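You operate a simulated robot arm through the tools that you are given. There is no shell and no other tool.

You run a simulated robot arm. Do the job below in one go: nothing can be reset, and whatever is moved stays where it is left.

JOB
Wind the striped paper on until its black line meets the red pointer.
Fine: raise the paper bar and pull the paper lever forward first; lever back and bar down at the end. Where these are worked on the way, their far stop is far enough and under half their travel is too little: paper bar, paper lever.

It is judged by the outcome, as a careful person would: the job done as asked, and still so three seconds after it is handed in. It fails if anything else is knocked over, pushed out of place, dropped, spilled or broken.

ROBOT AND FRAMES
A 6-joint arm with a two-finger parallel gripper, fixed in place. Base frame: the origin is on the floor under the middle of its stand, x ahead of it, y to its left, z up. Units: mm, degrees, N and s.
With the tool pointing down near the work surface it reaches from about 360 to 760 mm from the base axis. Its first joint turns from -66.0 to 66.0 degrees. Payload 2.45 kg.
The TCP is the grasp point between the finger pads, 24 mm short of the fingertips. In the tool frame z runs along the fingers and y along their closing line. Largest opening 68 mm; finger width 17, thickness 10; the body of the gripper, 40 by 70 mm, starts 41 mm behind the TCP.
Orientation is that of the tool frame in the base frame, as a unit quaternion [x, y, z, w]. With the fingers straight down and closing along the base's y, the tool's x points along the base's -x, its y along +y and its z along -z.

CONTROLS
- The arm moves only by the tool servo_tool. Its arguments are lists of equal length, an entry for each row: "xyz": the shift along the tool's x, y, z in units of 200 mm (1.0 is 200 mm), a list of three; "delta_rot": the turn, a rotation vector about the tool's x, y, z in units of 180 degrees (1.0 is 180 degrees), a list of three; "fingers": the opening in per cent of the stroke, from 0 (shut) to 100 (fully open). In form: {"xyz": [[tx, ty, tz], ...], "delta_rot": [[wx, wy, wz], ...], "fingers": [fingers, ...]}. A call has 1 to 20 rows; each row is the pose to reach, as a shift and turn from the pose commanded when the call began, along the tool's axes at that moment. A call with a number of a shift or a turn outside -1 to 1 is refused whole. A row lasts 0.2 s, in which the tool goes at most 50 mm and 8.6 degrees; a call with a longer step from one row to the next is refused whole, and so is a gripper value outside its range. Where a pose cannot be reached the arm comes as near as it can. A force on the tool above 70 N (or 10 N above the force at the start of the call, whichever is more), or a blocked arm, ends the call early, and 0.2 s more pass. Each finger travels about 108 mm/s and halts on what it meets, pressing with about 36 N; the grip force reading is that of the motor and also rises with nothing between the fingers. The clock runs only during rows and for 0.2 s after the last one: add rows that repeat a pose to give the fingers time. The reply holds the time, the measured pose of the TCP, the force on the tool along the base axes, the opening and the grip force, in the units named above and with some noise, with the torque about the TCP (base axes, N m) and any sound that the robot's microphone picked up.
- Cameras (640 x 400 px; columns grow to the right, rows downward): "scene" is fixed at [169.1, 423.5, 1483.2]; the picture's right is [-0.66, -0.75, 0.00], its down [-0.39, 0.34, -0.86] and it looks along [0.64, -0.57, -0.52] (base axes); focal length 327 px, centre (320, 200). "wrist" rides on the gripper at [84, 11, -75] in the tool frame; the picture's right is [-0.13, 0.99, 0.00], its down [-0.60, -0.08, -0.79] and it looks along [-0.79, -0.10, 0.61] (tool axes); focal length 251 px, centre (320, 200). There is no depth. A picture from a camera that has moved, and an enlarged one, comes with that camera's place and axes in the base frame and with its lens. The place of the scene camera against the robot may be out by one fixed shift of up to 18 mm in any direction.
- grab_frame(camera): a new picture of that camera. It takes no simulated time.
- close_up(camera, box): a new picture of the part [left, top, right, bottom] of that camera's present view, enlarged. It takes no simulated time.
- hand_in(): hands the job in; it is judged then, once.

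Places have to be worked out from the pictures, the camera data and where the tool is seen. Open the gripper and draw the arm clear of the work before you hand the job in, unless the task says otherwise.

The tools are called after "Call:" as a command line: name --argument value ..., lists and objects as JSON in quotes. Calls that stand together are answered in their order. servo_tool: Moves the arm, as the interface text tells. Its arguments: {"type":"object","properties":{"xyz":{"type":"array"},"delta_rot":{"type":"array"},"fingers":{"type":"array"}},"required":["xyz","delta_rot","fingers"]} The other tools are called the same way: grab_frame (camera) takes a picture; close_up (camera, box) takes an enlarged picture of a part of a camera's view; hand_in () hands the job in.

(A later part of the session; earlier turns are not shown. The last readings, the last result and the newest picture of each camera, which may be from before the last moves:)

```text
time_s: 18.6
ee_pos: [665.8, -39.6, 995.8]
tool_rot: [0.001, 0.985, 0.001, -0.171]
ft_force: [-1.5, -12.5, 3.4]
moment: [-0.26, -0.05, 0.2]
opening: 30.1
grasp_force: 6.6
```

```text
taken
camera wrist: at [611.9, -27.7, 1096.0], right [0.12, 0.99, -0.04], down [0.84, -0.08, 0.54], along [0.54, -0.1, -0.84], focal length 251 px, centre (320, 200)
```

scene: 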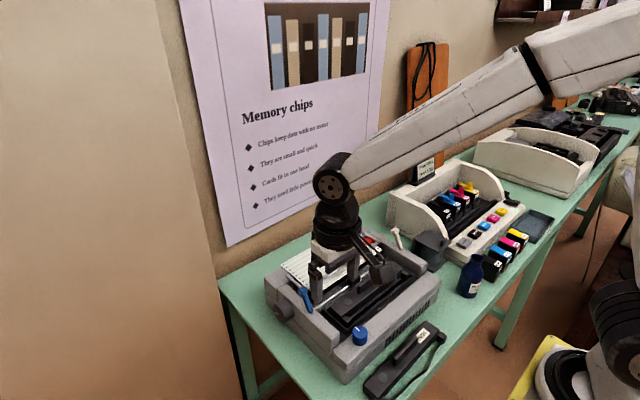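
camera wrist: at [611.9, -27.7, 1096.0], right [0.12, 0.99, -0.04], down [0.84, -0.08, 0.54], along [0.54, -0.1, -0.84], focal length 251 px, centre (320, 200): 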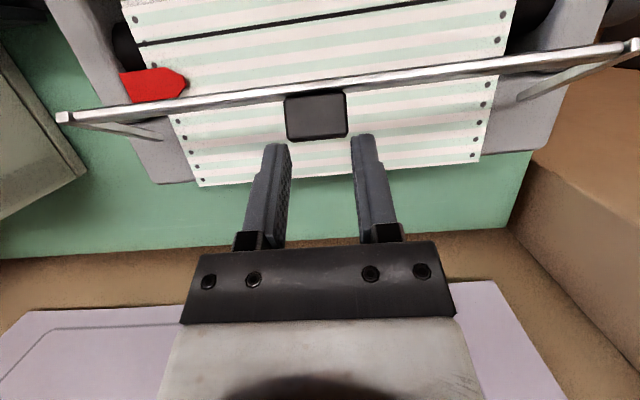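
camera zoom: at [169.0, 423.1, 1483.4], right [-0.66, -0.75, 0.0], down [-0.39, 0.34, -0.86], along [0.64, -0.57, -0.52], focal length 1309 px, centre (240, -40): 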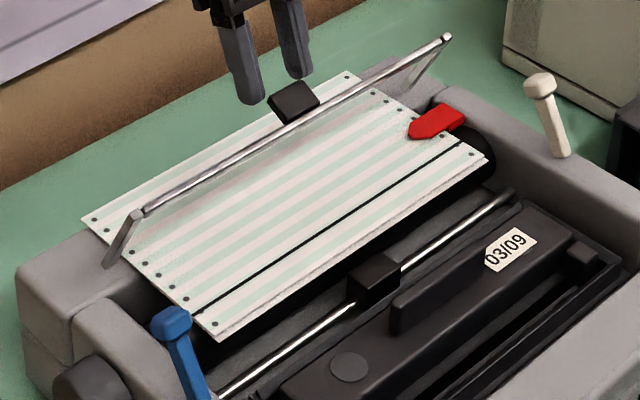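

The tab slid out of the fingers but the bar stays up at about 60–65°, so its hinge holds by friction. I retract upward, close the fingers, and will push the bar back to its stop from the front.

Call:
servo_tool --xyz '[[0.0, 0, 0.0], [0.05, 0, -0.14], [0.1026, 0, -0.282], [0.206, 0, -0.244], [0.309, 0, -0.207], [0.413, 0, -0.169], [0.413, 0, -0.169]]' --delta_rot '[[0, 0, 0], [0, 0, 0], [0, 0, 0], [0, -0.037, 0], [0, -0.074, 0], [0, -0.111, 0], [0, -0.111, 0]]' --fingers '[60, 60, 60, 40, 20, 0, 0]'

Call:
close_up --camera "scene" --box '[260, 210, 420, 310]'

Call:
grab_frame --camera "wrist"

Call:
close_up --camera "wrist" --box '[60, 0, 560, 220]'

```text
time_s: 20.2
ee_pos: [598.4, -39.4, 1054.3]
tool_rot: [-0.001, 1.0, 0.0, 0.001]
ft_force: [0.7, -0.3, 0.0]
moment: [-0.01, -0.01, 0.01]
opening: 0.0
grasp_force: 23.7
```

```text
4.00 times, centred on (340, 260) of scene
camera zoom: at [169.1, 423.5, 1483.2], right [-0.66, -0.75, 0.0], down [-0.39, 0.34, -0.86], along [0.64, -0.57, -0.52], focal length 1309 px, centre (240, -40)
```

zoom: 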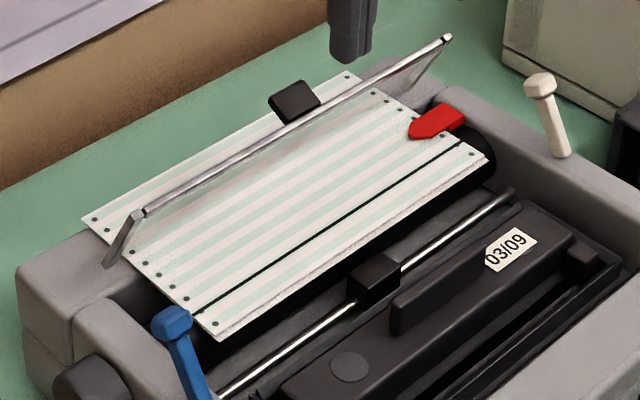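

```text
taken
camera wrist: at [514.1, -28.0, 1130.2], right [0.13, 0.99, 0.0], down [0.6, -0.08, 0.79], along [0.79, -0.1, -0.61], focal length 251 px, centre (320, 200)
```

wrist: 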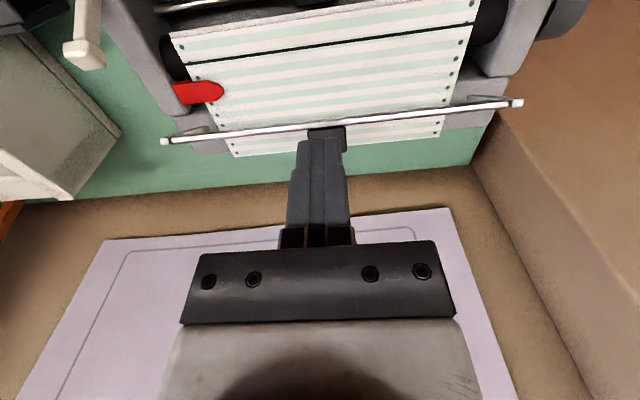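

```text
1.28 times, centred on (310, 110) of wrist
camera zoom: at [514.1, -28.0, 1130.2], right [0.13, 0.99, 0.0], down [0.6, -0.08, 0.79], along [0.79, -0.1, -0.61], focal length 322 px, centre (333, 315)
```

zoom: 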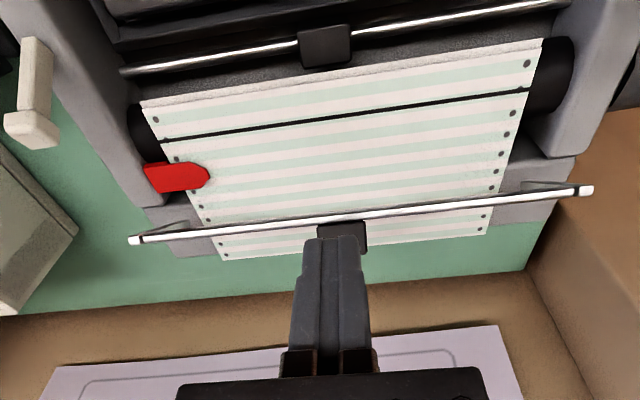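

The view now shows the black line about two stripes in front of the red pointer. The bar is at ~62°; I lower the closed fingers in front of the bar and push it rearward.

Call:
servo_tool --xyz '[[0, 0, 0.13], [0, 0, 0.26], [0, 0, 0.375], [-0.05, 0, 0.375], [-0.09, 0, 0.375], [-0.12, 0, 0.375], [-0.14, 0, 0.375]]' --delta_rot '[[0, 0, 0], [0, 0, 0], [0, 0, 0], [0, 0, 0], [0, 0, 0], [0, 0, 0], [0, 0, 0]]' --fingers '[0, 0, 0, 0, 0, 0, 0]'

Call:
close_up --camera "scene" --box '[260, 210, 420, 310]'

Call:
grab_frame --camera "wrist"

```text
time_s: 21.8
ee_pos: [618.8, -38.3, 979.5]
tool_rot: [-0.001, 1.0, 0.0, -0.012]
ft_force: [-50.0, 0.2, 20.1]
moment: [-0.11, 0.27, 0.05]
opening: 0.2
grasp_force: 23.7
```

```text
4.00 times, centred on (340, 260) of scene
camera zoom: at [167.2, 423.5, 1483.5], right [-0.66, -0.75, 0.0], down [-0.38, 0.34, -0.86], along [0.64, -0.57, -0.52], focal length 1309 px, centre (240, -40)
```

zoom: 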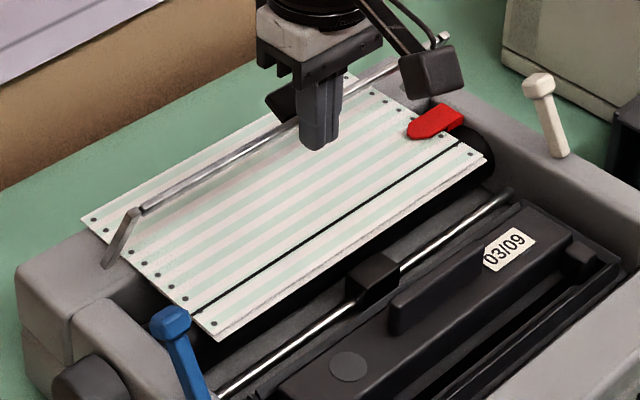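

```text
taken
camera wrist: at [537.4, -27.5, 1056.2], right [0.13, 0.99, 0.0], down [0.62, -0.08, 0.78], along [0.77, -0.1, -0.63], focal length 251 px, centre (320, 200)
```

wrist: 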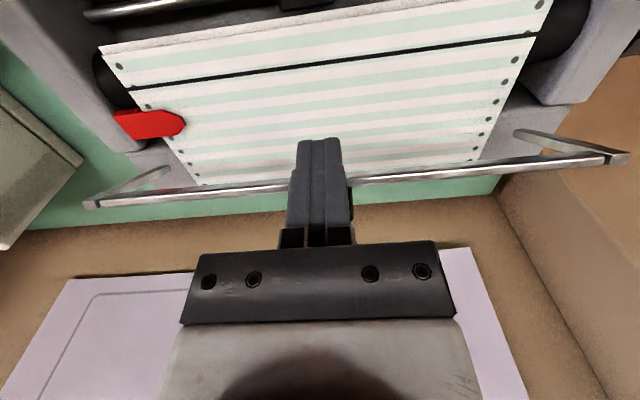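

The bar doesn't yield at 50 N, so it is at its far stop. I back off to the front and then up.

Call:
servo_tool --xyz '[[0.06, 0, 0], [0.14, 0, 0], [0.14, 0, -0.15], [0.14, 0, -0.3], [0.14, 0, -0.4], [0.14, 0, -0.4]]' --delta_rot '[[0, 0, 0], [0, 0, 0], [0, 0, 0], [0, 0, 0], [0, 0, 0], [0, 0, 0]]' --fingers '[0, 0, 0, 0, 0, 50]'

Call:
close_up --camera "scene" --box '[260, 210, 420, 310]'

Call:
close_up --camera "wrist" --box '[140, 0, 540, 250]'

```text
time_s: 23.2
ee_pos: [597.8, -39.6, 1060.2]
tool_rot: [0.0, 1.0, 0.001, 0.001]
ft_force: [-0.6, -0.8, -0.3]
moment: [0.0, 0.01, 0.01]
opening: 34.1
grasp_force: 0.0
```

```text
4.00 times, centred on (340, 260) of scene
camera zoom: at [169.1, 423.5, 1483.2], right [-0.66, -0.75, 0.0], down [-0.39, 0.34, -0.86], along [0.64, -0.57, -0.52], focal length 1309 px, centre (240, -40)
```

zoom: 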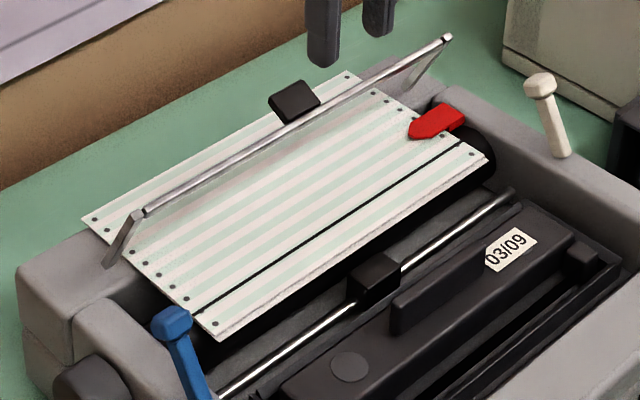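

```text
1.60 times, centred on (340, 125) of wrist
camera zoom: at [514.6, -28.1, 1136.1], right [0.13, 0.99, 0.0], down [0.6, -0.08, 0.79], along [0.79, -0.1, -0.61], focal length 402 px, centre (288, 320)
```

zoom: 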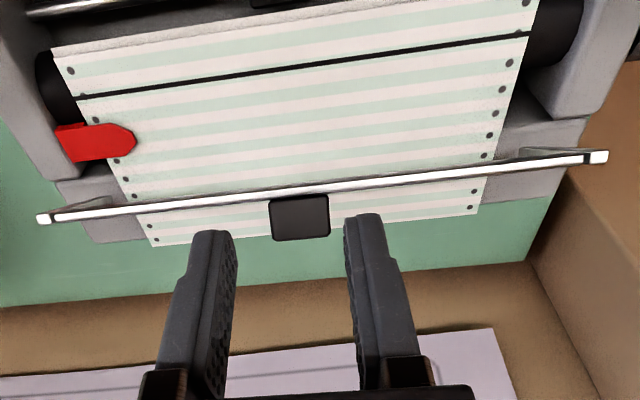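

The bar is up at its far stop and stays. Nothing labels the levers; they're mirror images (blue ball ≈(568,120.6,950), cream ball ≈(566,-193,954)). The right-hand cream one is the usual place for a paper release (blue matches the blue dial), so I'll try that one first, in a reversible way. Moving above and behind it with fingers closed.

Call:
servo_tool --xyz '[[0, -0.2, -0.02], [0, -0.4, -0.02], [0, -0.6, -0.02], [0.0, -0.767, 0], [0.0, -0.767, 0]]' --delta_rot '[[0, 0, 0], [0, 0, 0], [0, 0, 0], [0, 0, 0], [0, 0, 0]]' --fingers '[50, 50, 50, 50, 50]'

Call:
grab_frame --camera "wrist"

Call:
close_up --camera "wrist" --box '[220, 0, 420, 125]'

Call:
close_up --camera "scene" --box '[350, 190, 450, 252]'

```text
time_s: 24.4
ee_pos: [598.4, -193.1, 1060.2]
tool_rot: [0.0, 1.0, -0.001, 0.001]
ft_force: [-0.2, -0.3, -0.2]
moment: [0.01, -0.03, 0.01]
opening: 34.1
grasp_force: 0.1
```

```text
taken
camera wrist: at [514.6, -181.8, 1136.3], right [0.13, 0.99, 0.0], down [0.6, -0.08, 0.79], along [0.79, -0.1, -0.61], focal length 251 px, centre (320, 200)
```

wrist: 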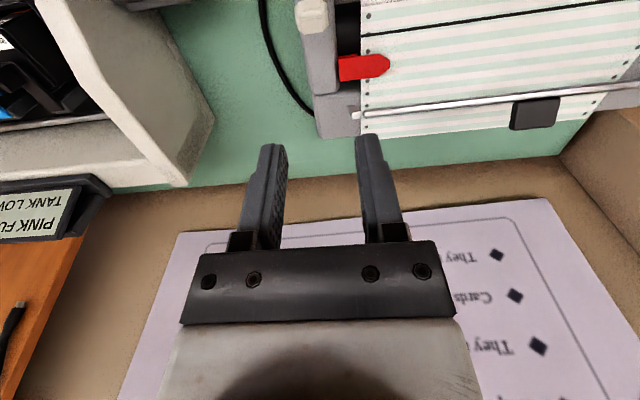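

```text
3.20 times, centred on (320, 62) of wrist
camera zoom: at [514.6, -181.8, 1136.3], right [0.13, 0.99, 0.0], down [0.6, -0.08, 0.79], along [0.79, -0.1, -0.61], focal length 805 px, centre (320, 640)
```

zoom: 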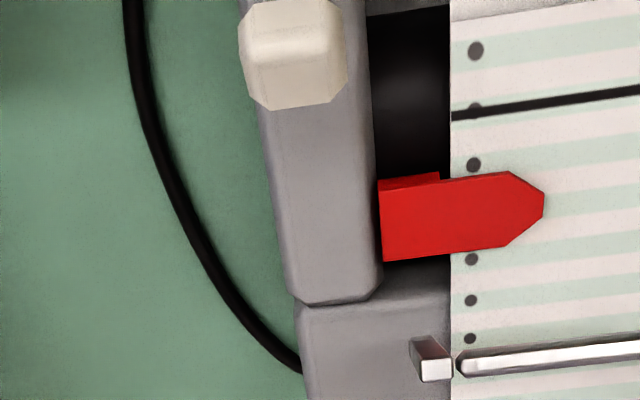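

```text
6.40 times, centred on (400, 221) of scene
camera zoom: at [169.1, 423.4, 1483.2], right [-0.67, -0.75, 0.0], down [-0.39, 0.34, -0.86], along [0.64, -0.57, -0.52], focal length 2094 px, centre (-192, 66)
```

zoom: 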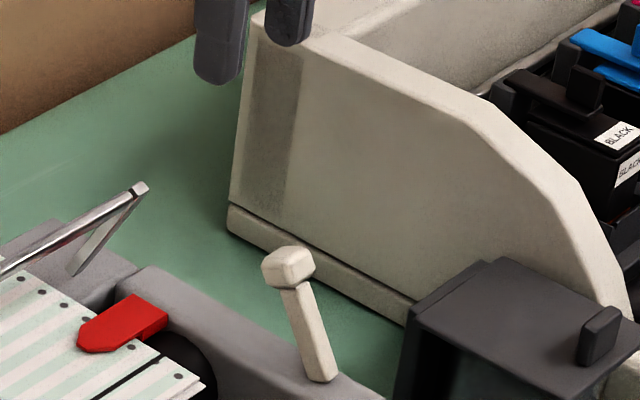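

Ball confirmed at ≈(568,-193,950). I close the fingers, lower behind it (tips z≈942) and push forward (−x) in small steps.

Call:
servo_tool --xyz '[[0, 0, 0.15], [0, 0, 0.3], [0, 0, 0.42], [0, 0, 0.47], [0.03, 0, 0.47], [0.06, 0, 0.47], [0.09, 0, 0.47], [0.12, 0, 0.47]]' --delta_rot '[[0, 0, 0], [0, 0, 0], [0, 0, 0], [0, 0, 0], [0, 0, 0], [0, 0, 0], [0, 0, 0], [0, 0, 0]]' --fingers '[0, 0, 0, 0, 0, 0, 0, 0]'

Call:
close_up --camera "scene" --box '[350, 190, 450, 252]'

Call:
grab_frame --camera "wrist"

```text
time_s: 26.2
ee_pos: [575.4, -192.4, 965.3]
tool_rot: [0.0, 1.0, 0.0, 0.001]
ft_force: [1.0, 0.1, 0.2]
moment: [0.0, 0.01, 0.06]
opening: 0.0
grasp_force: 24.3
```

```text
6.40 times, centred on (400, 221) of scene
camera zoom: at [169.1, 423.5, 1483.2], right [-0.66, -0.75, 0.0], down [-0.39, 0.34, -0.86], along [0.64, -0.57, -0.52], focal length 2094 px, centre (-192, 66)
```

zoom: 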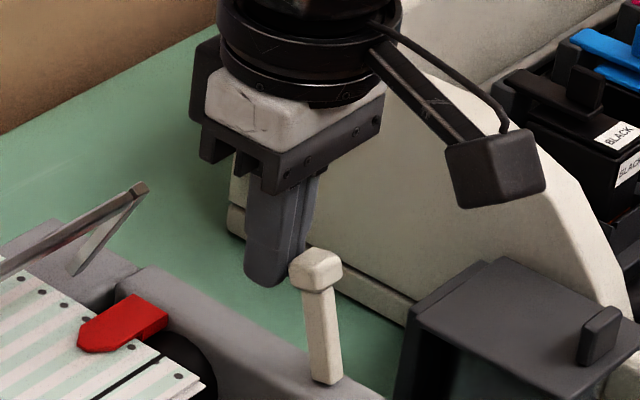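

```text
taken
camera wrist: at [490.6, -180.8, 1042.0], right [0.13, 0.99, 0.0], down [0.6, -0.08, 0.79], along [0.79, -0.1, -0.61], focal length 251 px, centre (320, 200)
```

wrist: 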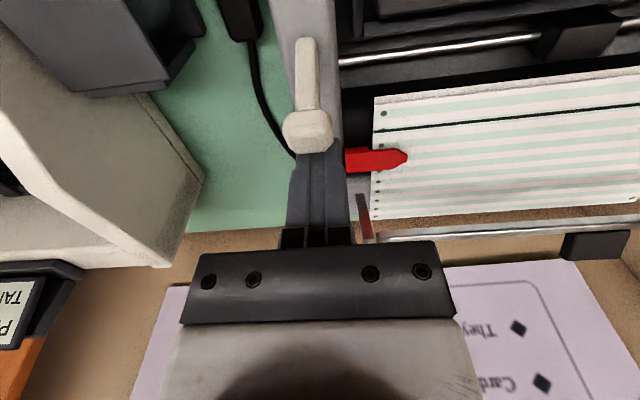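

The lever is following with almost no force. I keep pushing it forward.

Call:
servo_tool --xyz '[[0.03, 0, 0], [0.06, 0, 0], [0.09, 0, 0], [0.12, 0, 0], [0.15, 0, 0]]' --delta_rot '[[0, 0, 0], [0, 0, 0], [0, 0, 0], [0, 0, 0], [0, 0, 0]]' --fingers '[0, 0, 0, 0, 0]'

Call:
close_up --camera "scene" --box '[350, 190, 450, 252]'

Call:
grab_frame --camera "wrist"

```text
time_s: 27.4
ee_pos: [544.5, -193.8, 966.7]
tool_rot: [0.0, 1.0, 0.001, 0.0]
ft_force: [0.0, -0.6, -0.6]
moment: [0.02, 0.02, 0.01]
opening: 0.0
grasp_force: 23.8
```

```text
6.40 times, centred on (400, 221) of scene
camera zoom: at [169.1, 423.5, 1483.2], right [-0.66, -0.75, 0.0], down [-0.39, 0.34, -0.86], along [0.64, -0.57, -0.52], focal length 2094 px, centre (-192, 66)
```

zoom: 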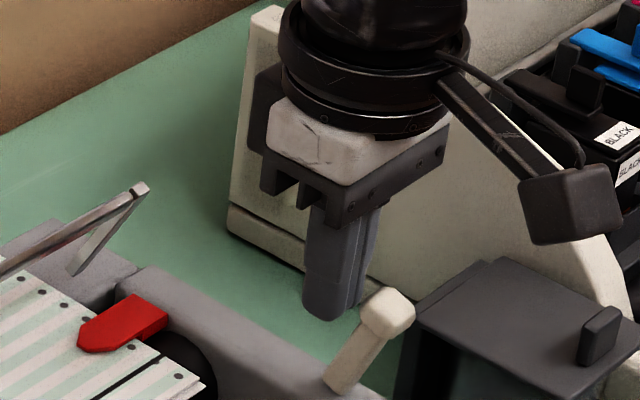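

```text
taken
camera wrist: at [460.8, -180.9, 1041.9], right [0.13, 0.99, 0.0], down [0.6, -0.08, 0.79], along [0.79, -0.1, -0.61], focal length 251 px, centre (320, 200)
```

wrist: 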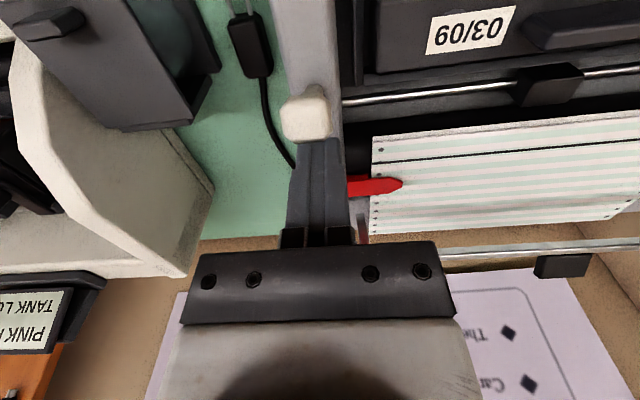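

The lever has swung over to lean forward. I nudge a little more to check that it is at its forward stop.

Call:
servo_tool --xyz '[[0.02, 0, 0], [0.04, 0, 0], [0.06, 0, 0]]' --delta_rot '[[0, 0, 0], [0, 0, 0], [0, 0, 0]]' --fingers '[0, 0, 0]'

Call:
close_up --camera "scene" --box '[350, 190, 450, 252]'

```text
time_s: 28.2
ee_pos: [533.5, -193.0, 966.3]
tool_rot: [0.0, 1.0, 0.0, 0.001]
ft_force: [0.0, 0.5, -0.2]
moment: [-0.02, 0.0, 0.01]
opening: 0.2
grasp_force: 23.9
```

```text
6.40 times, centred on (400, 221) of scene
camera zoom: at [169.1, 423.5, 1483.2], right [-0.66, -0.75, 0.0], down [-0.39, 0.34, -0.86], along [0.64, -0.57, -0.52], focal length 2094 px, centre (-192, 66)
```

zoom: 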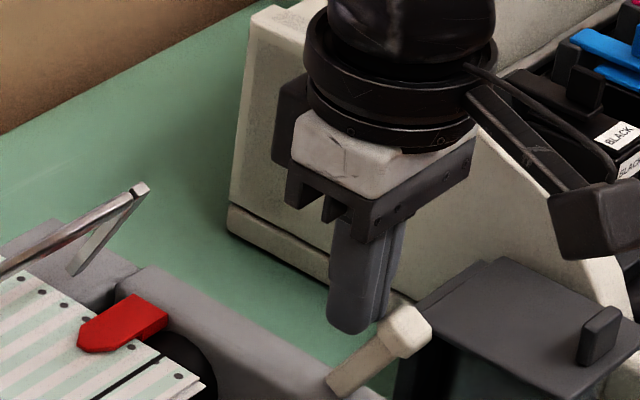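

The lever went a bit further with no load, now about as far forward as it was back. I nudge again to find the stop.

Call:
servo_tool --xyz '[[0.02, 0, 0], [0.04, 0, 0], [0.06, 0, 0]]' --delta_rot '[[0, 0, 0], [0, 0, 0], [0, 0, 0]]' --fingers '[0, 0, 0]'

Call:
close_up --camera "scene" --box '[350, 190, 450, 252]'

Call:
grab_frame --camera "wrist"

```text
time_s: 29.0
ee_pos: [528.6, -193.5, 968.1]
tool_rot: [0.0, 1.0, -0.003, 0.011]
ft_force: [54.4, 13.1, -18.4]
moment: [0.35, -1.25, -0.11]
opening: 0.3
grasp_force: 23.8
```

```text
6.40 times, centred on (400, 221) of scene
camera zoom: at [170.9, 423.7, 1482.9], right [-0.66, -0.75, 0.0], down [-0.39, 0.34, -0.86], along [0.64, -0.57, -0.52], focal length 2094 px, centre (-192, 66)
```

zoom: 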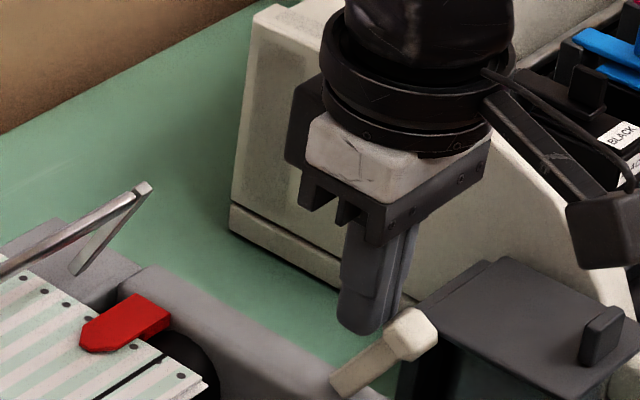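

```text
taken
camera wrist: at [443.6, -180.6, 1041.3], right [0.13, 0.99, 0.0], down [0.59, -0.07, 0.81], along [0.8, -0.11, -0.59], focal length 251 px, centre (320, 200)
```

wrist: 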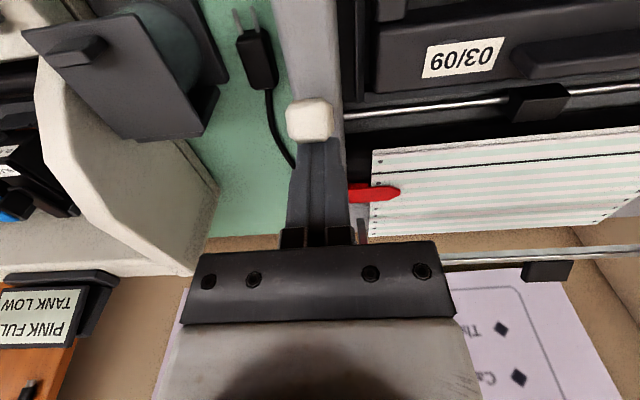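

The lever stopped hard (54 N), so the cream lever is at its forward stop. I back away and go up.

Call:
servo_tool --xyz '[[-0.06, 0, 0], [-0.12, 0, 0], [-0.12, 0, -0.2], [-0.12, 0, -0.4], [-0.12, 0, -0.6], [-0.12, 0, -0.6]]' --delta_rot '[[0, 0, 0], [0, 0, 0], [0, 0, 0], [0, 0, 0], [0, 0, 0], [0, 0, 0]]' --fingers '[0, 0, 0, 0, 0, 50]'

Call:
close_up --camera "scene" --box '[260, 210, 460, 335]'

Call:
close_up --camera "wrist" --box '[220, 0, 640, 262]'

```text
time_s: 30.4
ee_pos: [544.5, -192.5, 1085.9]
tool_rot: [0.0, 1.0, 0.0, 0.001]
ft_force: [0.7, -0.5, 0.3]
moment: [0.0, 0.0, -0.02]
opening: 34.0
grasp_force: 0.1
```

```text
3.20 times, centred on (360, 272) of scene
camera zoom: at [169.1, 423.5, 1483.2], right [-0.66, -0.75, 0.0], down [-0.39, 0.34, -0.86], along [0.64, -0.57, -0.52], focal length 1047 px, centre (192, -32)
```

zoom: 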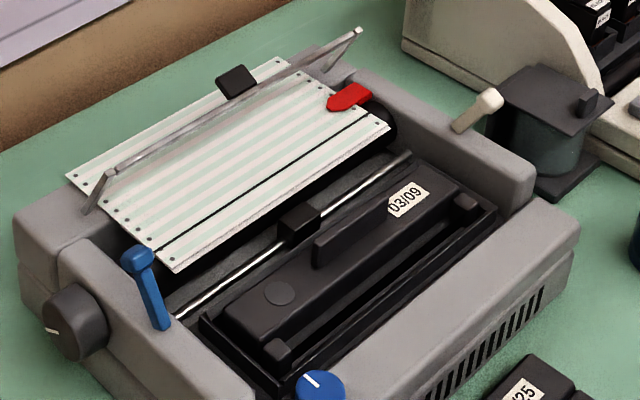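

```text
1.52 times, centred on (430, 131) of wrist
camera zoom: at [460.7, -180.4, 1162.1], right [0.13, 0.99, 0.0], down [0.6, -0.08, 0.79], along [0.79, -0.1, -0.61], focal length 383 px, centre (152, 305)
```

zoom: 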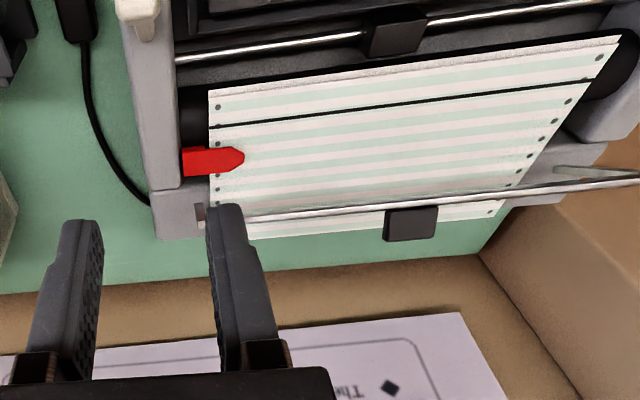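

The cream lever stays forward and nothing else moved. Now I travel over to the left side at safe height for the platen knob.

Call:
servo_tool --xyz '[[0, 0.2, -0.05], [0, 0.4, -0.1], [0, 0.6, -0.15], [0, 0.8, -0.2], [0, 1.0, -0.2]]' --delta_rot '[[0, 0, 0], [0, 0, 0], [0, 0, 0], [0, 0, 0], [0, 0, 0]]' --fingers '[100, 100, 100, 100, 100]'

Call:
servo_tool --xyz '[[0, 0.2, 0], [0, 0.4, 0], [0, 0.6, 0], [0, 0.8, 0], [0, 1.0, 0], [0, 1.0, 0]]' --delta_rot '[[0, 0, 0], [0, 0, 0], [0, 0, 0], [0, 0, 0], [0, 0, 0], [0, 0, 0]]' --fingers '[100, 100, 100, 100, 100, 100]'

```text
time_s: 31.6
ee_pos: [543.9, 7.1, 1126.8]
tool_rot: [0.0, 1.0, 0.0, 0.001]
ft_force: [-0.4, -0.2, -0.3]
moment: [0.03, -0.02, -0.06]
opening: 67.9
grasp_force: 0.1
```

```text
time_s: 33.0
ee_pos: [545.3, 207.6, 1125.5]
tool_rot: [0.0, 1.0, 0.0, 0.001]
ft_force: [0.5, 0.0, -0.1]
moment: [0.03, 0.01, 0.0]
opening: 68.1
grasp_force: 0.0
```

Now I turn the tool to point toward −y (90° about tool x) while moving to about (598, 235, 1125).

Call:
servo_tool --xyz '[[-0.02, 0.01, 0], [-0.04, 0.02, 0], [-0.06, 0.03, 0], [-0.09, 0.05, 0], [-0.11, 0.06, 0], [-0.13, 0.07, 0], [-0.15, 0.08, 0], [-0.18, 0.09, 0], [-0.2, 0.1, 0], [-0.22, 0.12, 0], [-0.24, 0.13, 0], [-0.265, 0.14, 0], [-0.265, 0.14, 0]]' --delta_rot '[[0.0417, 0, 0], [0.0833, 0, 0], [0.125, 0, 0], [0.1667, 0, 0], [0.2083, 0, 0], [0.25, 0, 0], [0.2917, 0, 0], [0.3333, 0, 0], [0.375, 0, 0], [0.4167, 0, 0], [0.4583, 0, 0], [0.5, 0, 0], [0.5, 0, 0]]' --fingers '[100, 100, 100, 100, 100, 100, 100, 100, 100, 100, 100, 100, 100]'

Call:
grab_frame --camera "wrist"

Call:
grab_frame --camera "scene"

```text
time_s: 35.8
ee_pos: [588.9, 162.4, 1104.3]
tool_rot: [-0.013, 0.716, -0.698, 0.014]
ft_force: [0.1, 0.8, -0.3]
moment: [0.0, 0.03, -0.02]
opening: 67.8
grasp_force: 0.1
out of reach, approached as far as the arm can: row 10, 11, 12, 13
```

```text
taken
camera wrist: at [502.5, 235.3, 1095.7], right [0.13, 0.03, -0.99], down [0.57, 0.81, 0.1], along [0.81, -0.58, 0.09], focal length 251 px, centre (320, 200)
```

wrist: 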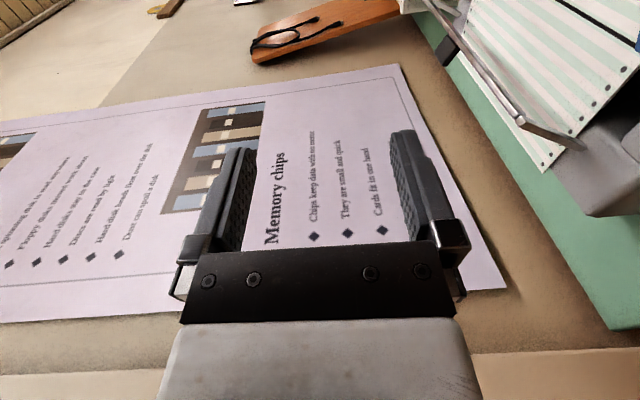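

```text
taken
```

scene: 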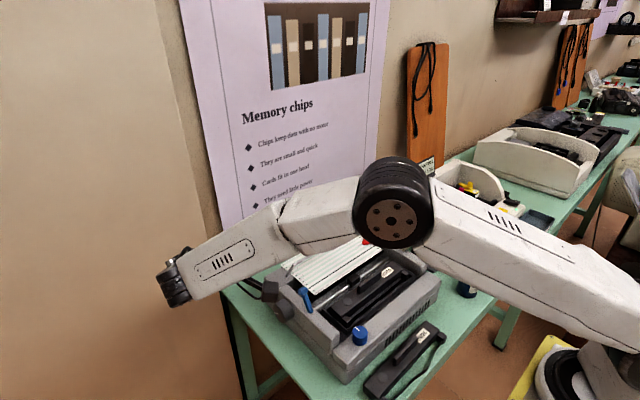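

A horizontal approach from the left is beyond the arm's reach. Instead I'll grip the knob from above with fingers closing along x, the wrist camera facing out to +y, and turn it by tilting the tool about y. First I swing the tool back to vertical.

Call:
servo_tool --xyz '[[0, 0, -0.01], [0, 0, -0.02], [0, 0, -0.03], [0, 0, -0.03], [0, 0, -0.03], [0, 0, -0.03], [0, 0, -0.03], [0, 0, -0.03], [0, 0, -0.03], [0, 0, -0.03], [0, 0, -0.03], [0, 0, -0.03], [0, 0, -0.03]]' --delta_rot '[[-0.041, 0, 0], [-0.082, 0, 0], [-0.123, 0, 0], [-0.164, 0, 0], [-0.205, 0, 0], [-0.246, 0, 0], [-0.287, 0, 0], [-0.328, 0, 0], [-0.369, 0, 0], [-0.41, 0, 0], [-0.451, 0, 0], [-0.4917, 0, 0], [-0.4917, 0, 0]]' --fingers '[100, 100, 100, 100, 100, 100, 100, 100, 100, 100, 100, 100, 100]'

Call:
grab_frame --camera "wrist"

```text
time_s: 38.6
ee_pos: [588.9, 168.2, 1104.1]
tool_rot: [0.001, 1.0, -0.012, 0.0]
ft_force: [-1.2, 0.3, 0.2]
moment: [0.0, 0.03, -0.02]
opening: 68.1
grasp_force: 0.0
```

```text
taken
camera wrist: at [505.4, 182.1, 1179.6], right [0.13, 0.99, -0.02], down [0.6, -0.06, 0.8], along [0.79, -0.12, -0.6], focal length 251 px, centre (320, 200)
```

wrist: 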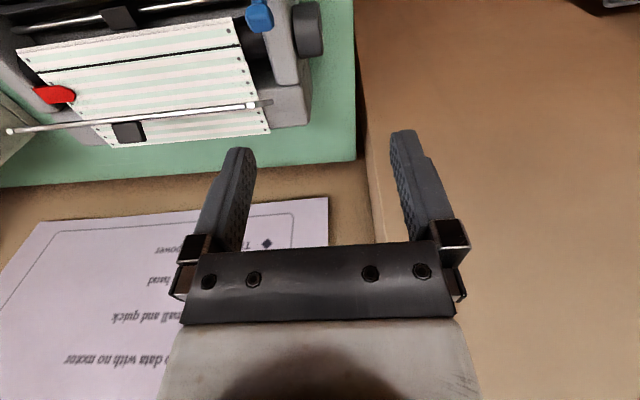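

Back to vertical with a 1.4° residual; I correct that, then yaw 90° so the fingers close along x and the camera is on the +y side.

Call:
servo_tool --xyz '[[0, 0, 0], [0, 0, 0]]' --delta_rot '[[-0.0077, 0, 0], [-0.0077, 0, 0]]' --fingers '[100, 100]'

Call:
servo_tool --xyz '[[0, 0, 0], [0, 0, 0], [0, 0, 0], [0, 0, 0], [0, 0, 0], [0, 0, 0], [0, 0, 0], [0, 0, 0], [0, 0, 0], [0, 0, 0], [0, 0, 0], [0, 0, 0], [0, 0, 0]]' --delta_rot '[[0, 0, 0.0417], [0, 0, 0.0833], [0, 0, 0.125], [0, 0, 0.1667], [0, 0, 0.2083], [0, 0, 0.25], [0, 0, 0.2917], [0, 0, 0.3333], [0, 0, 0.375], [0, 0, 0.4167], [0, 0, 0.4583], [0, 0, 0.5], [0, 0, 0.5]]' --fingers '[100, 100, 100, 100, 100, 100, 100, 100, 100, 100, 100, 100, 100]'

Call:
grab_frame --camera "wrist"

Call:
close_up --camera "wrist" --box '[200, 0, 440, 150]'

Call:
grab_frame --camera "scene"

```text
time_s: 39.2
ee_pos: [588.6, 168.0, 1103.4]
tool_rot: [0.0, 1.0, -0.001, 0.001]
ft_force: [-0.2, -0.8, 0.2]
moment: [0.0, 0.01, 0.0]
opening: 68.2
grasp_force: 0.1
```

```text
time_s: 42.0
ee_pos: [589.3, 168.3, 1103.9]
tool_rot: [0.708, 0.706, -0.001, 0.001]
ft_force: [-0.4, 0.0, -0.3]
moment: [0.0, 0.0, 0.01]
opening: 68.4
grasp_force: 0.1
```

```text
taken
camera wrist: at [600.2, 253.8, 1179.7], right [0.99, -0.13, 0.0], down [-0.08, -0.6, 0.79], along [-0.1, -0.79, -0.61], focal length 251 px, centre (320, 200)
```

wrist: 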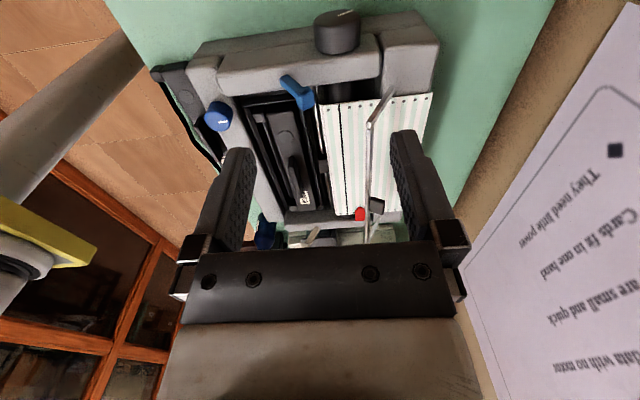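

```text
2.67 times, centred on (320, 75) of wrist
camera zoom: at [600.2, 253.8, 1179.7], right [0.99, -0.13, 0.0], down [-0.08, -0.6, 0.79], along [-0.1, -0.79, -0.61], focal length 670 px, centre (320, 533)
```

zoom: 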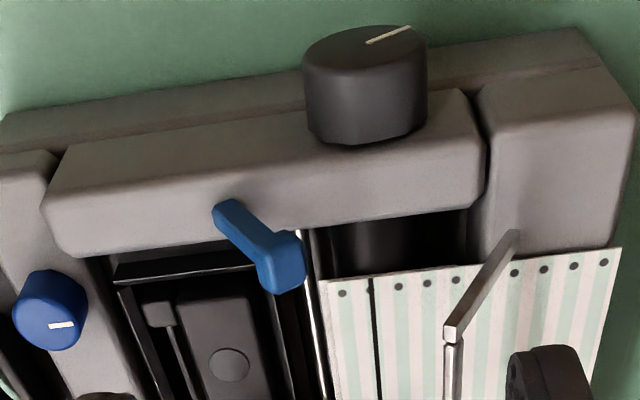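

```text
taken
```

scene: 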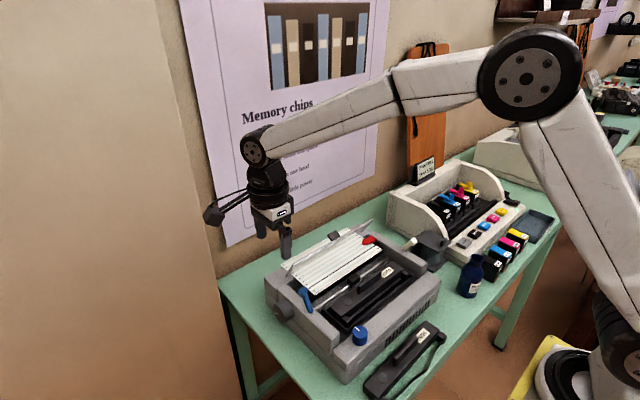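

From this side view the knob's outer face centre is ≈(604.5,162.3,881.5), radius ≈23 mm, with the tick pointing rearward. I tilt the gripper 35° toward the robot and come to a standoff above it at y≈160.

Call:
servo_tool --xyz '[[-0.007, -0.03, 0.09], [-0.014, -0.06, 0.18], [-0.021, -0.09, 0.27], [-0.028, -0.12, 0.36], [-0.035, -0.15, 0.44], [-0.04, -0.17, 0.52], [-0.04, -0.17, 0.52]]' --delta_rot '[[-0.033, 0, 0], [-0.066, 0, 0], [-0.099, 0, 0], [-0.132, 0, 0], [-0.165, 0, 0], [-0.1944, 0, 0], [-0.1944, 0, 0]]' --fingers '[100, 100, 100, 100, 100, 100, 100]'

Call:
grab_frame --camera "wrist"

Call:
close_up --camera "wrist" --box '[200, 0, 440, 150]'

Call:
grab_frame --camera "scene"

```text
time_s: 43.6
ee_pos: [555.2, 171.4, 1012.1]
tool_rot: [0.676, 0.693, 0.197, 0.158]
ft_force: [0.1, -0.1, -0.1]
moment: [-0.03, 0.02, -0.03]
opening: 67.9
grasp_force: 0.1
out of reach, approached as far as the arm can: row 6
```

```text
taken
camera wrist: at [525.8, 252.5, 1087.4], right [0.87, -0.12, 0.48], down [-0.43, -0.65, 0.63], along [0.24, -0.75, -0.62], focal length 251 px, centre (320, 200)
```

wrist: 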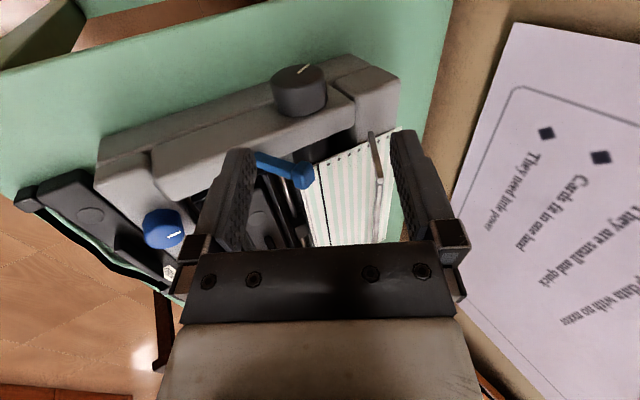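

```text
2.67 times, centred on (320, 75) of wrist
camera zoom: at [525.8, 252.5, 1087.4], right [0.87, -0.12, 0.48], down [-0.43, -0.65, 0.63], along [0.24, -0.75, -0.62], focal length 670 px, centre (320, 533)
```

zoom: 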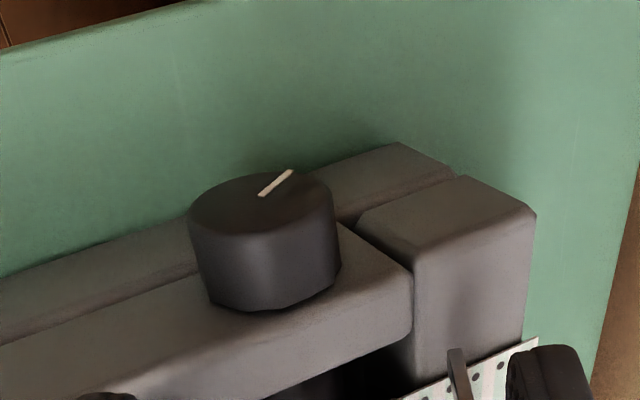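

```text
taken
```

scene: 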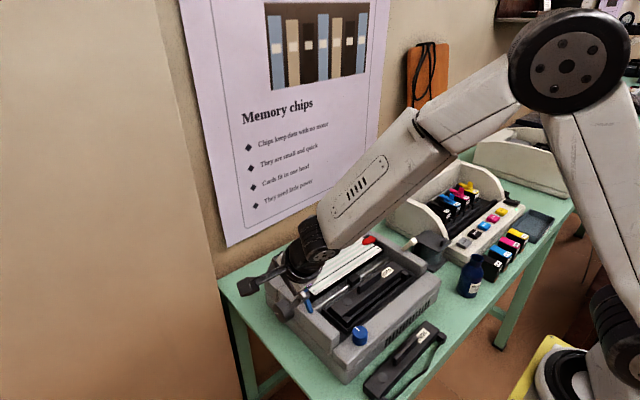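

Tilt is limited to ≈-29° here with slight skew. I square the tool up at -25° tilt and move to a 60 mm standoff along the tool axis from the knob.

Call:
servo_tool --xyz '[[-0.02, -0.02, 0.1], [-0.04, -0.04, 0.2], [-0.06, -0.06, 0.3], [-0.0795, -0.0815, 0.3865], [-0.0795, -0.0815, 0.3865]]' --delta_rot '[[0.0056, -0.0047, 0.0009], [0.0112, -0.0094, 0.0018], [0.0169, -0.0141, 0.0028], [0.0225, -0.0188, 0.0037], [0.0225, -0.0188, 0.0037]]' --fingers '[100, 100, 100, 100, 100]'

Call:
grab_frame --camera "wrist"

Call:
close_up --camera "wrist" --box '[200, 0, 440, 150]'

Call:
close_up --camera "scene" --box '[200, 230, 360, 330]'

```text
time_s: 44.8
ee_pos: [616.1, 147.7, 951.2]
tool_rot: [0.692, 0.675, 0.161, 0.199]
ft_force: [-0.6, -0.3, 0.2]
moment: [-0.02, -0.01, 0.0]
opening: 68.1
grasp_force: 0.1
out of reach, approached as far as the arm can: row 1, 2, 3, 4, 5
```

```text
taken
camera wrist: at [591.2, 235.9, 1018.6], right [0.86, -0.14, 0.5], down [-0.48, -0.56, 0.68], along [0.18, -0.82, -0.54], focal length 251 px, centre (320, 200)
```

wrist: 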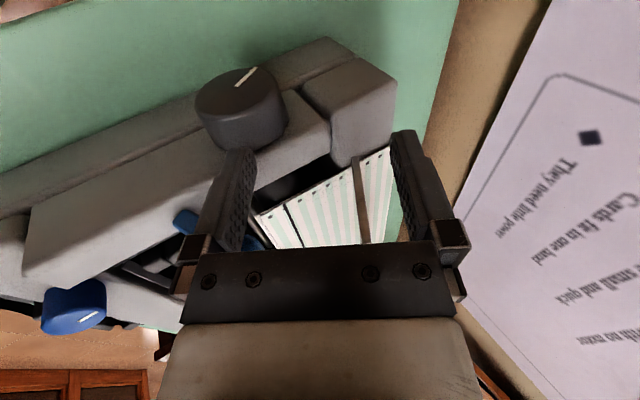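

```text
2.67 times, centred on (320, 75) of wrist
camera zoom: at [591.2, 235.9, 1018.6], right [0.86, -0.14, 0.5], down [-0.48, -0.56, 0.68], along [0.18, -0.82, -0.54], focal length 670 px, centre (320, 533)
```

zoom: 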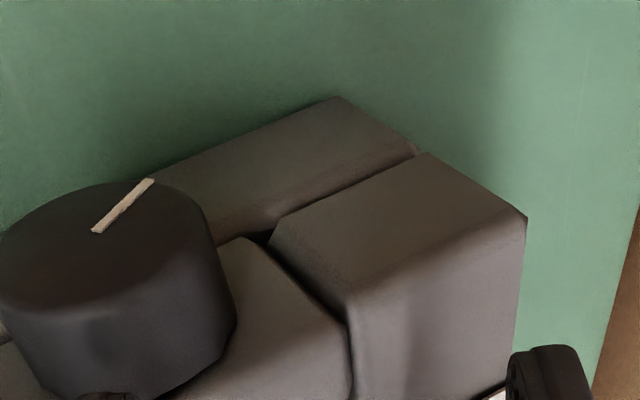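

```text
4.00 times, centred on (280, 280) of scene
camera zoom: at [169.1, 423.5, 1483.2], right [-0.66, -0.75, 0.0], down [-0.39, 0.34, -0.86], along [0.64, -0.57, -0.52], focal length 1309 px, centre (480, -120)
```

zoom: 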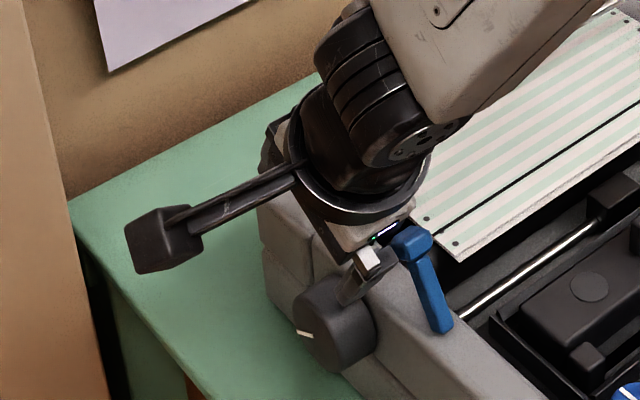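

The tilt direction toward the robot hits a wrist limit when low, so that approach is unsuitable; forces are still zero. I go straight up 100 mm and return the tool to vertical.

Call:
servo_tool --xyz '[[-0.006, 0.06, -0.11], [-0.012, 0.12, -0.22], [-0.018, 0.18, -0.33], [-0.023, 0.2465, -0.4345], [-0.023, 0.2465, -0.4345]]' --delta_rot '[[0, 0, 0], [0, 0, 0], [0.02, 0.002, 0], [0.04, 0.004, -0.002], [0.06, 0.006, -0.003]]' --fingers '[100, 100, 100, 100, 100]'

Call:
close_up --camera "scene" --box '[200, 190, 440, 340]'

```text
time_s: 46.0
ee_pos: [582.3, 143.6, 1027.7]
tool_rot: [0.703, 0.689, 0.112, 0.136]
ft_force: [-0.2, 0.1, -0.4]
moment: [0.02, 0.01, 0.0]
opening: 68.1
grasp_force: 0.1
out of reach, approached as far as the arm can: row 1, 2
```

```text
2.67 times, centred on (320, 265) of scene
camera zoom: at [169.1, 423.5, 1483.2], right [-0.66, -0.75, 0.0], down [-0.39, 0.34, -0.86], along [0.64, -0.57, -0.52], focal length 872 px, centre (320, 27)
```

zoom: 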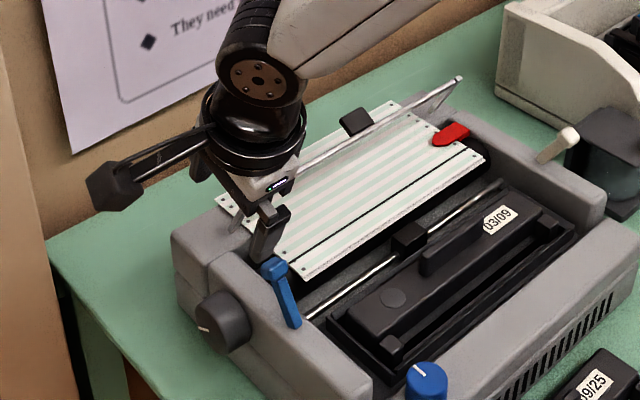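

All intact. I square the tool to vertical above the knob at about (604.5,160,1010).

Call:
servo_tool --xyz '[[0.022, 0.018, 0.03], [0.044, 0.036, 0.06], [0.066, 0.054, 0.09], [0.0875, 0.0725, 0.118], [0.0875, 0.0725, 0.118]]' --delta_rot '[[0.028, 0.0027, -0.0016], [0.056, 0.0055, -0.0032], [0.084, 0.0082, -0.0048], [0.1122, 0.0109, -0.0063], [0.1122, 0.0109, -0.0063]]' --fingers '[100, 100, 100, 100, 100]'

Call:
grab_frame --camera "wrist"

Call:
close_up --camera "wrist" --box '[200, 0, 440, 150]'

```text
time_s: 47.2
ee_pos: [606.5, 161.5, 1009.9]
tool_rot: [0.707, 0.707, -0.001, 0.0]
ft_force: [-0.3, -0.5, 0.2]
moment: [0.02, -0.01, 0.02]
opening: 68.0
grasp_force: 0.0
```

```text
taken
camera wrist: at [617.2, 245.9, 1085.1], right [0.99, -0.13, 0.0], down [-0.08, -0.6, 0.79], along [-0.1, -0.79, -0.61], focal length 251 px, centre (320, 200)
```

wrist: 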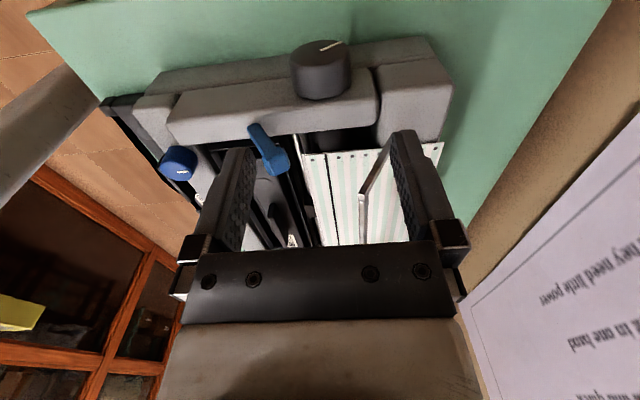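

```text
2.67 times, centred on (320, 75) of wrist
camera zoom: at [617.2, 245.9, 1085.1], right [0.99, -0.13, 0.0], down [-0.08, -0.6, 0.79], along [-0.1, -0.79, -0.61], focal length 670 px, centre (320, 533)
```

zoom: 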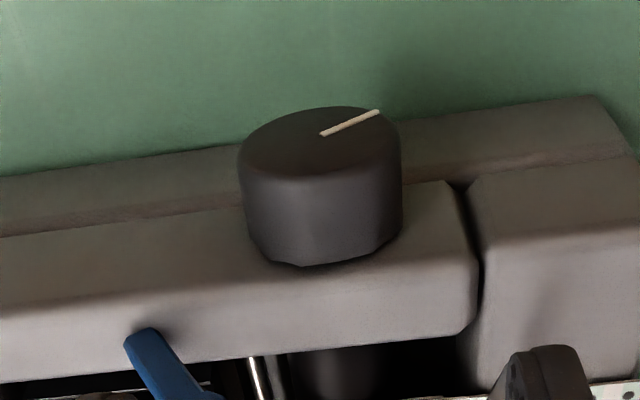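

The knob is centred at ≈(605.5, 162, 879.5), radius ≈23 mm, and the panel top is at z≈900, so a vertical descent at y=162 clears everything. I descend to just above the knob first.

Call:
servo_tool --xyz '[[0, -0.005, 0.15], [0, -0.005, 0.3], [0, -0.005, 0.39], [0, -0.005, 0.39]]' --delta_rot '[[0, 0, 0], [0, 0, 0], [0, 0, 0], [0, 0, 0]]' --fingers '[100, 100, 100, 100]'

Call:
grab_frame --camera "wrist"

Call:
close_up --camera "scene" --box '[220, 220, 360, 308]'

```text
time_s: 48.2
ee_pos: [603.9, 159.7, 931.9]
tool_rot: [0.707, 0.708, -0.001, 0.0]
ft_force: [0.3, 1.0, -0.6]
moment: [-0.01, -0.02, -0.01]
opening: 67.6
grasp_force: 0.1
```

```text
taken
camera wrist: at [615.5, 244.9, 1007.7], right [0.99, -0.13, 0.0], down [-0.08, -0.6, 0.79], along [-0.1, -0.79, -0.61], focal length 251 px, centre (320, 200)
```

wrist: 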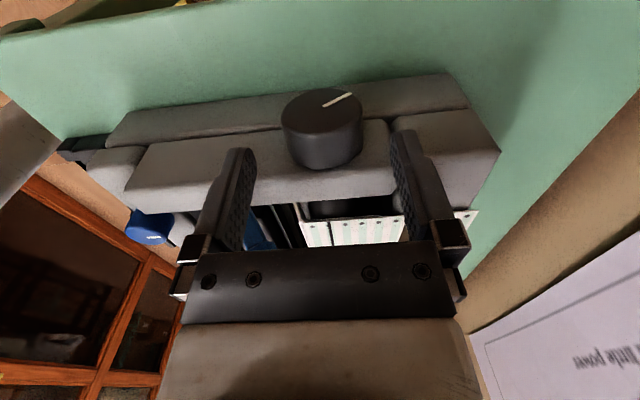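

```text
4.55 times, centred on (290, 264) of scene
camera zoom: at [169.1, 423.5, 1483.2], right [-0.66, -0.75, 0.0], down [-0.39, 0.34, -0.86], along [0.64, -0.57, -0.52], focal length 1487 px, centre (456, -91)
```

zoom: 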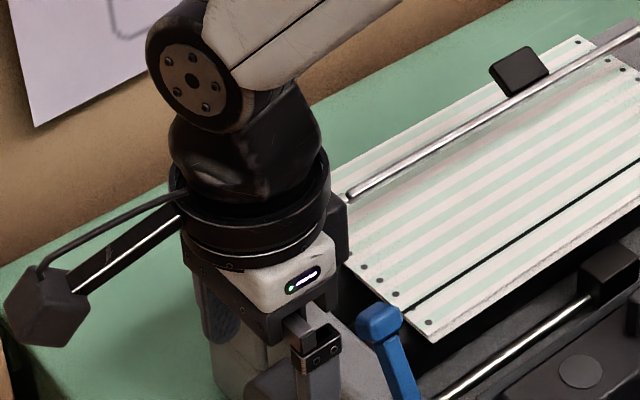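

The knob lies centrally between the fingers. I descend to the knob's mid-height with a small recentring.

Call:
servo_tool --xyz '[[0.0115, 0.0095, 0.09], [0.0115, 0.0095, 0.18], [0.0115, 0.0095, 0.264], [0.0115, 0.0095, 0.264]]' --delta_rot '[[0, 0, 0], [0, 0, 0], [0, 0, 0], [0, 0, 0]]' --fingers '[100, 100, 100, 100]'

Call:
grab_frame --camera "wrist"

Call:
close_up --camera "wrist" --box '[180, 80, 480, 268]'

```text
time_s: 49.2
ee_pos: [608.0, 161.7, 879.9]
tool_rot: [0.707, 0.707, -0.001, 0.001]
ft_force: [0.6, -0.3, -0.3]
moment: [0.01, -0.01, -0.01]
opening: 68.0
grasp_force: 0.1
```

```text
taken
camera wrist: at [618.3, 247.8, 954.7], right [0.99, -0.13, 0.0], down [-0.08, -0.6, 0.79], along [-0.1, -0.79, -0.61], focal length 251 px, centre (320, 200)
```

wrist: 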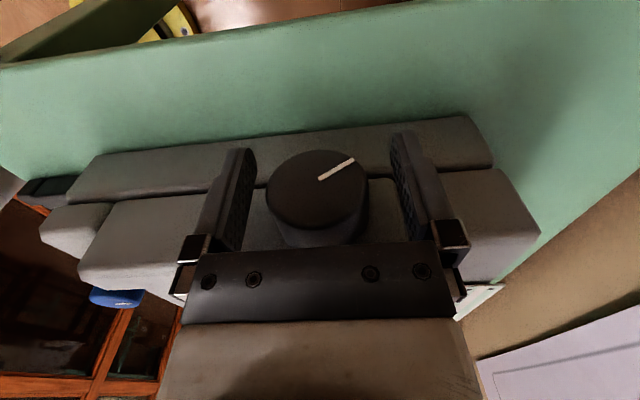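

```text
2.13 times, centred on (330, 174) of wrist
camera zoom: at [618.3, 247.8, 954.7], right [0.99, -0.13, 0.0], down [-0.08, -0.6, 0.79], along [-0.1, -0.79, -0.61], focal length 535 px, centre (299, 255)
```

zoom: 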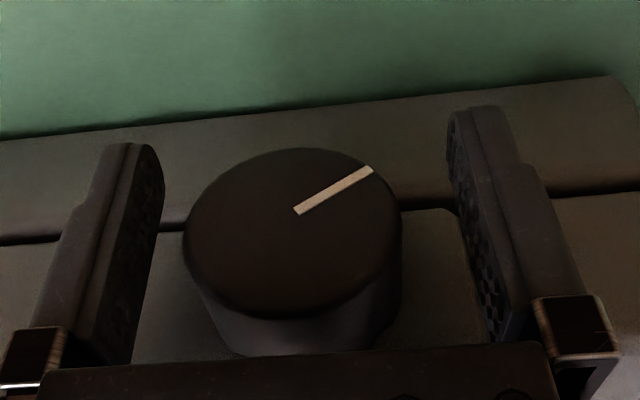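

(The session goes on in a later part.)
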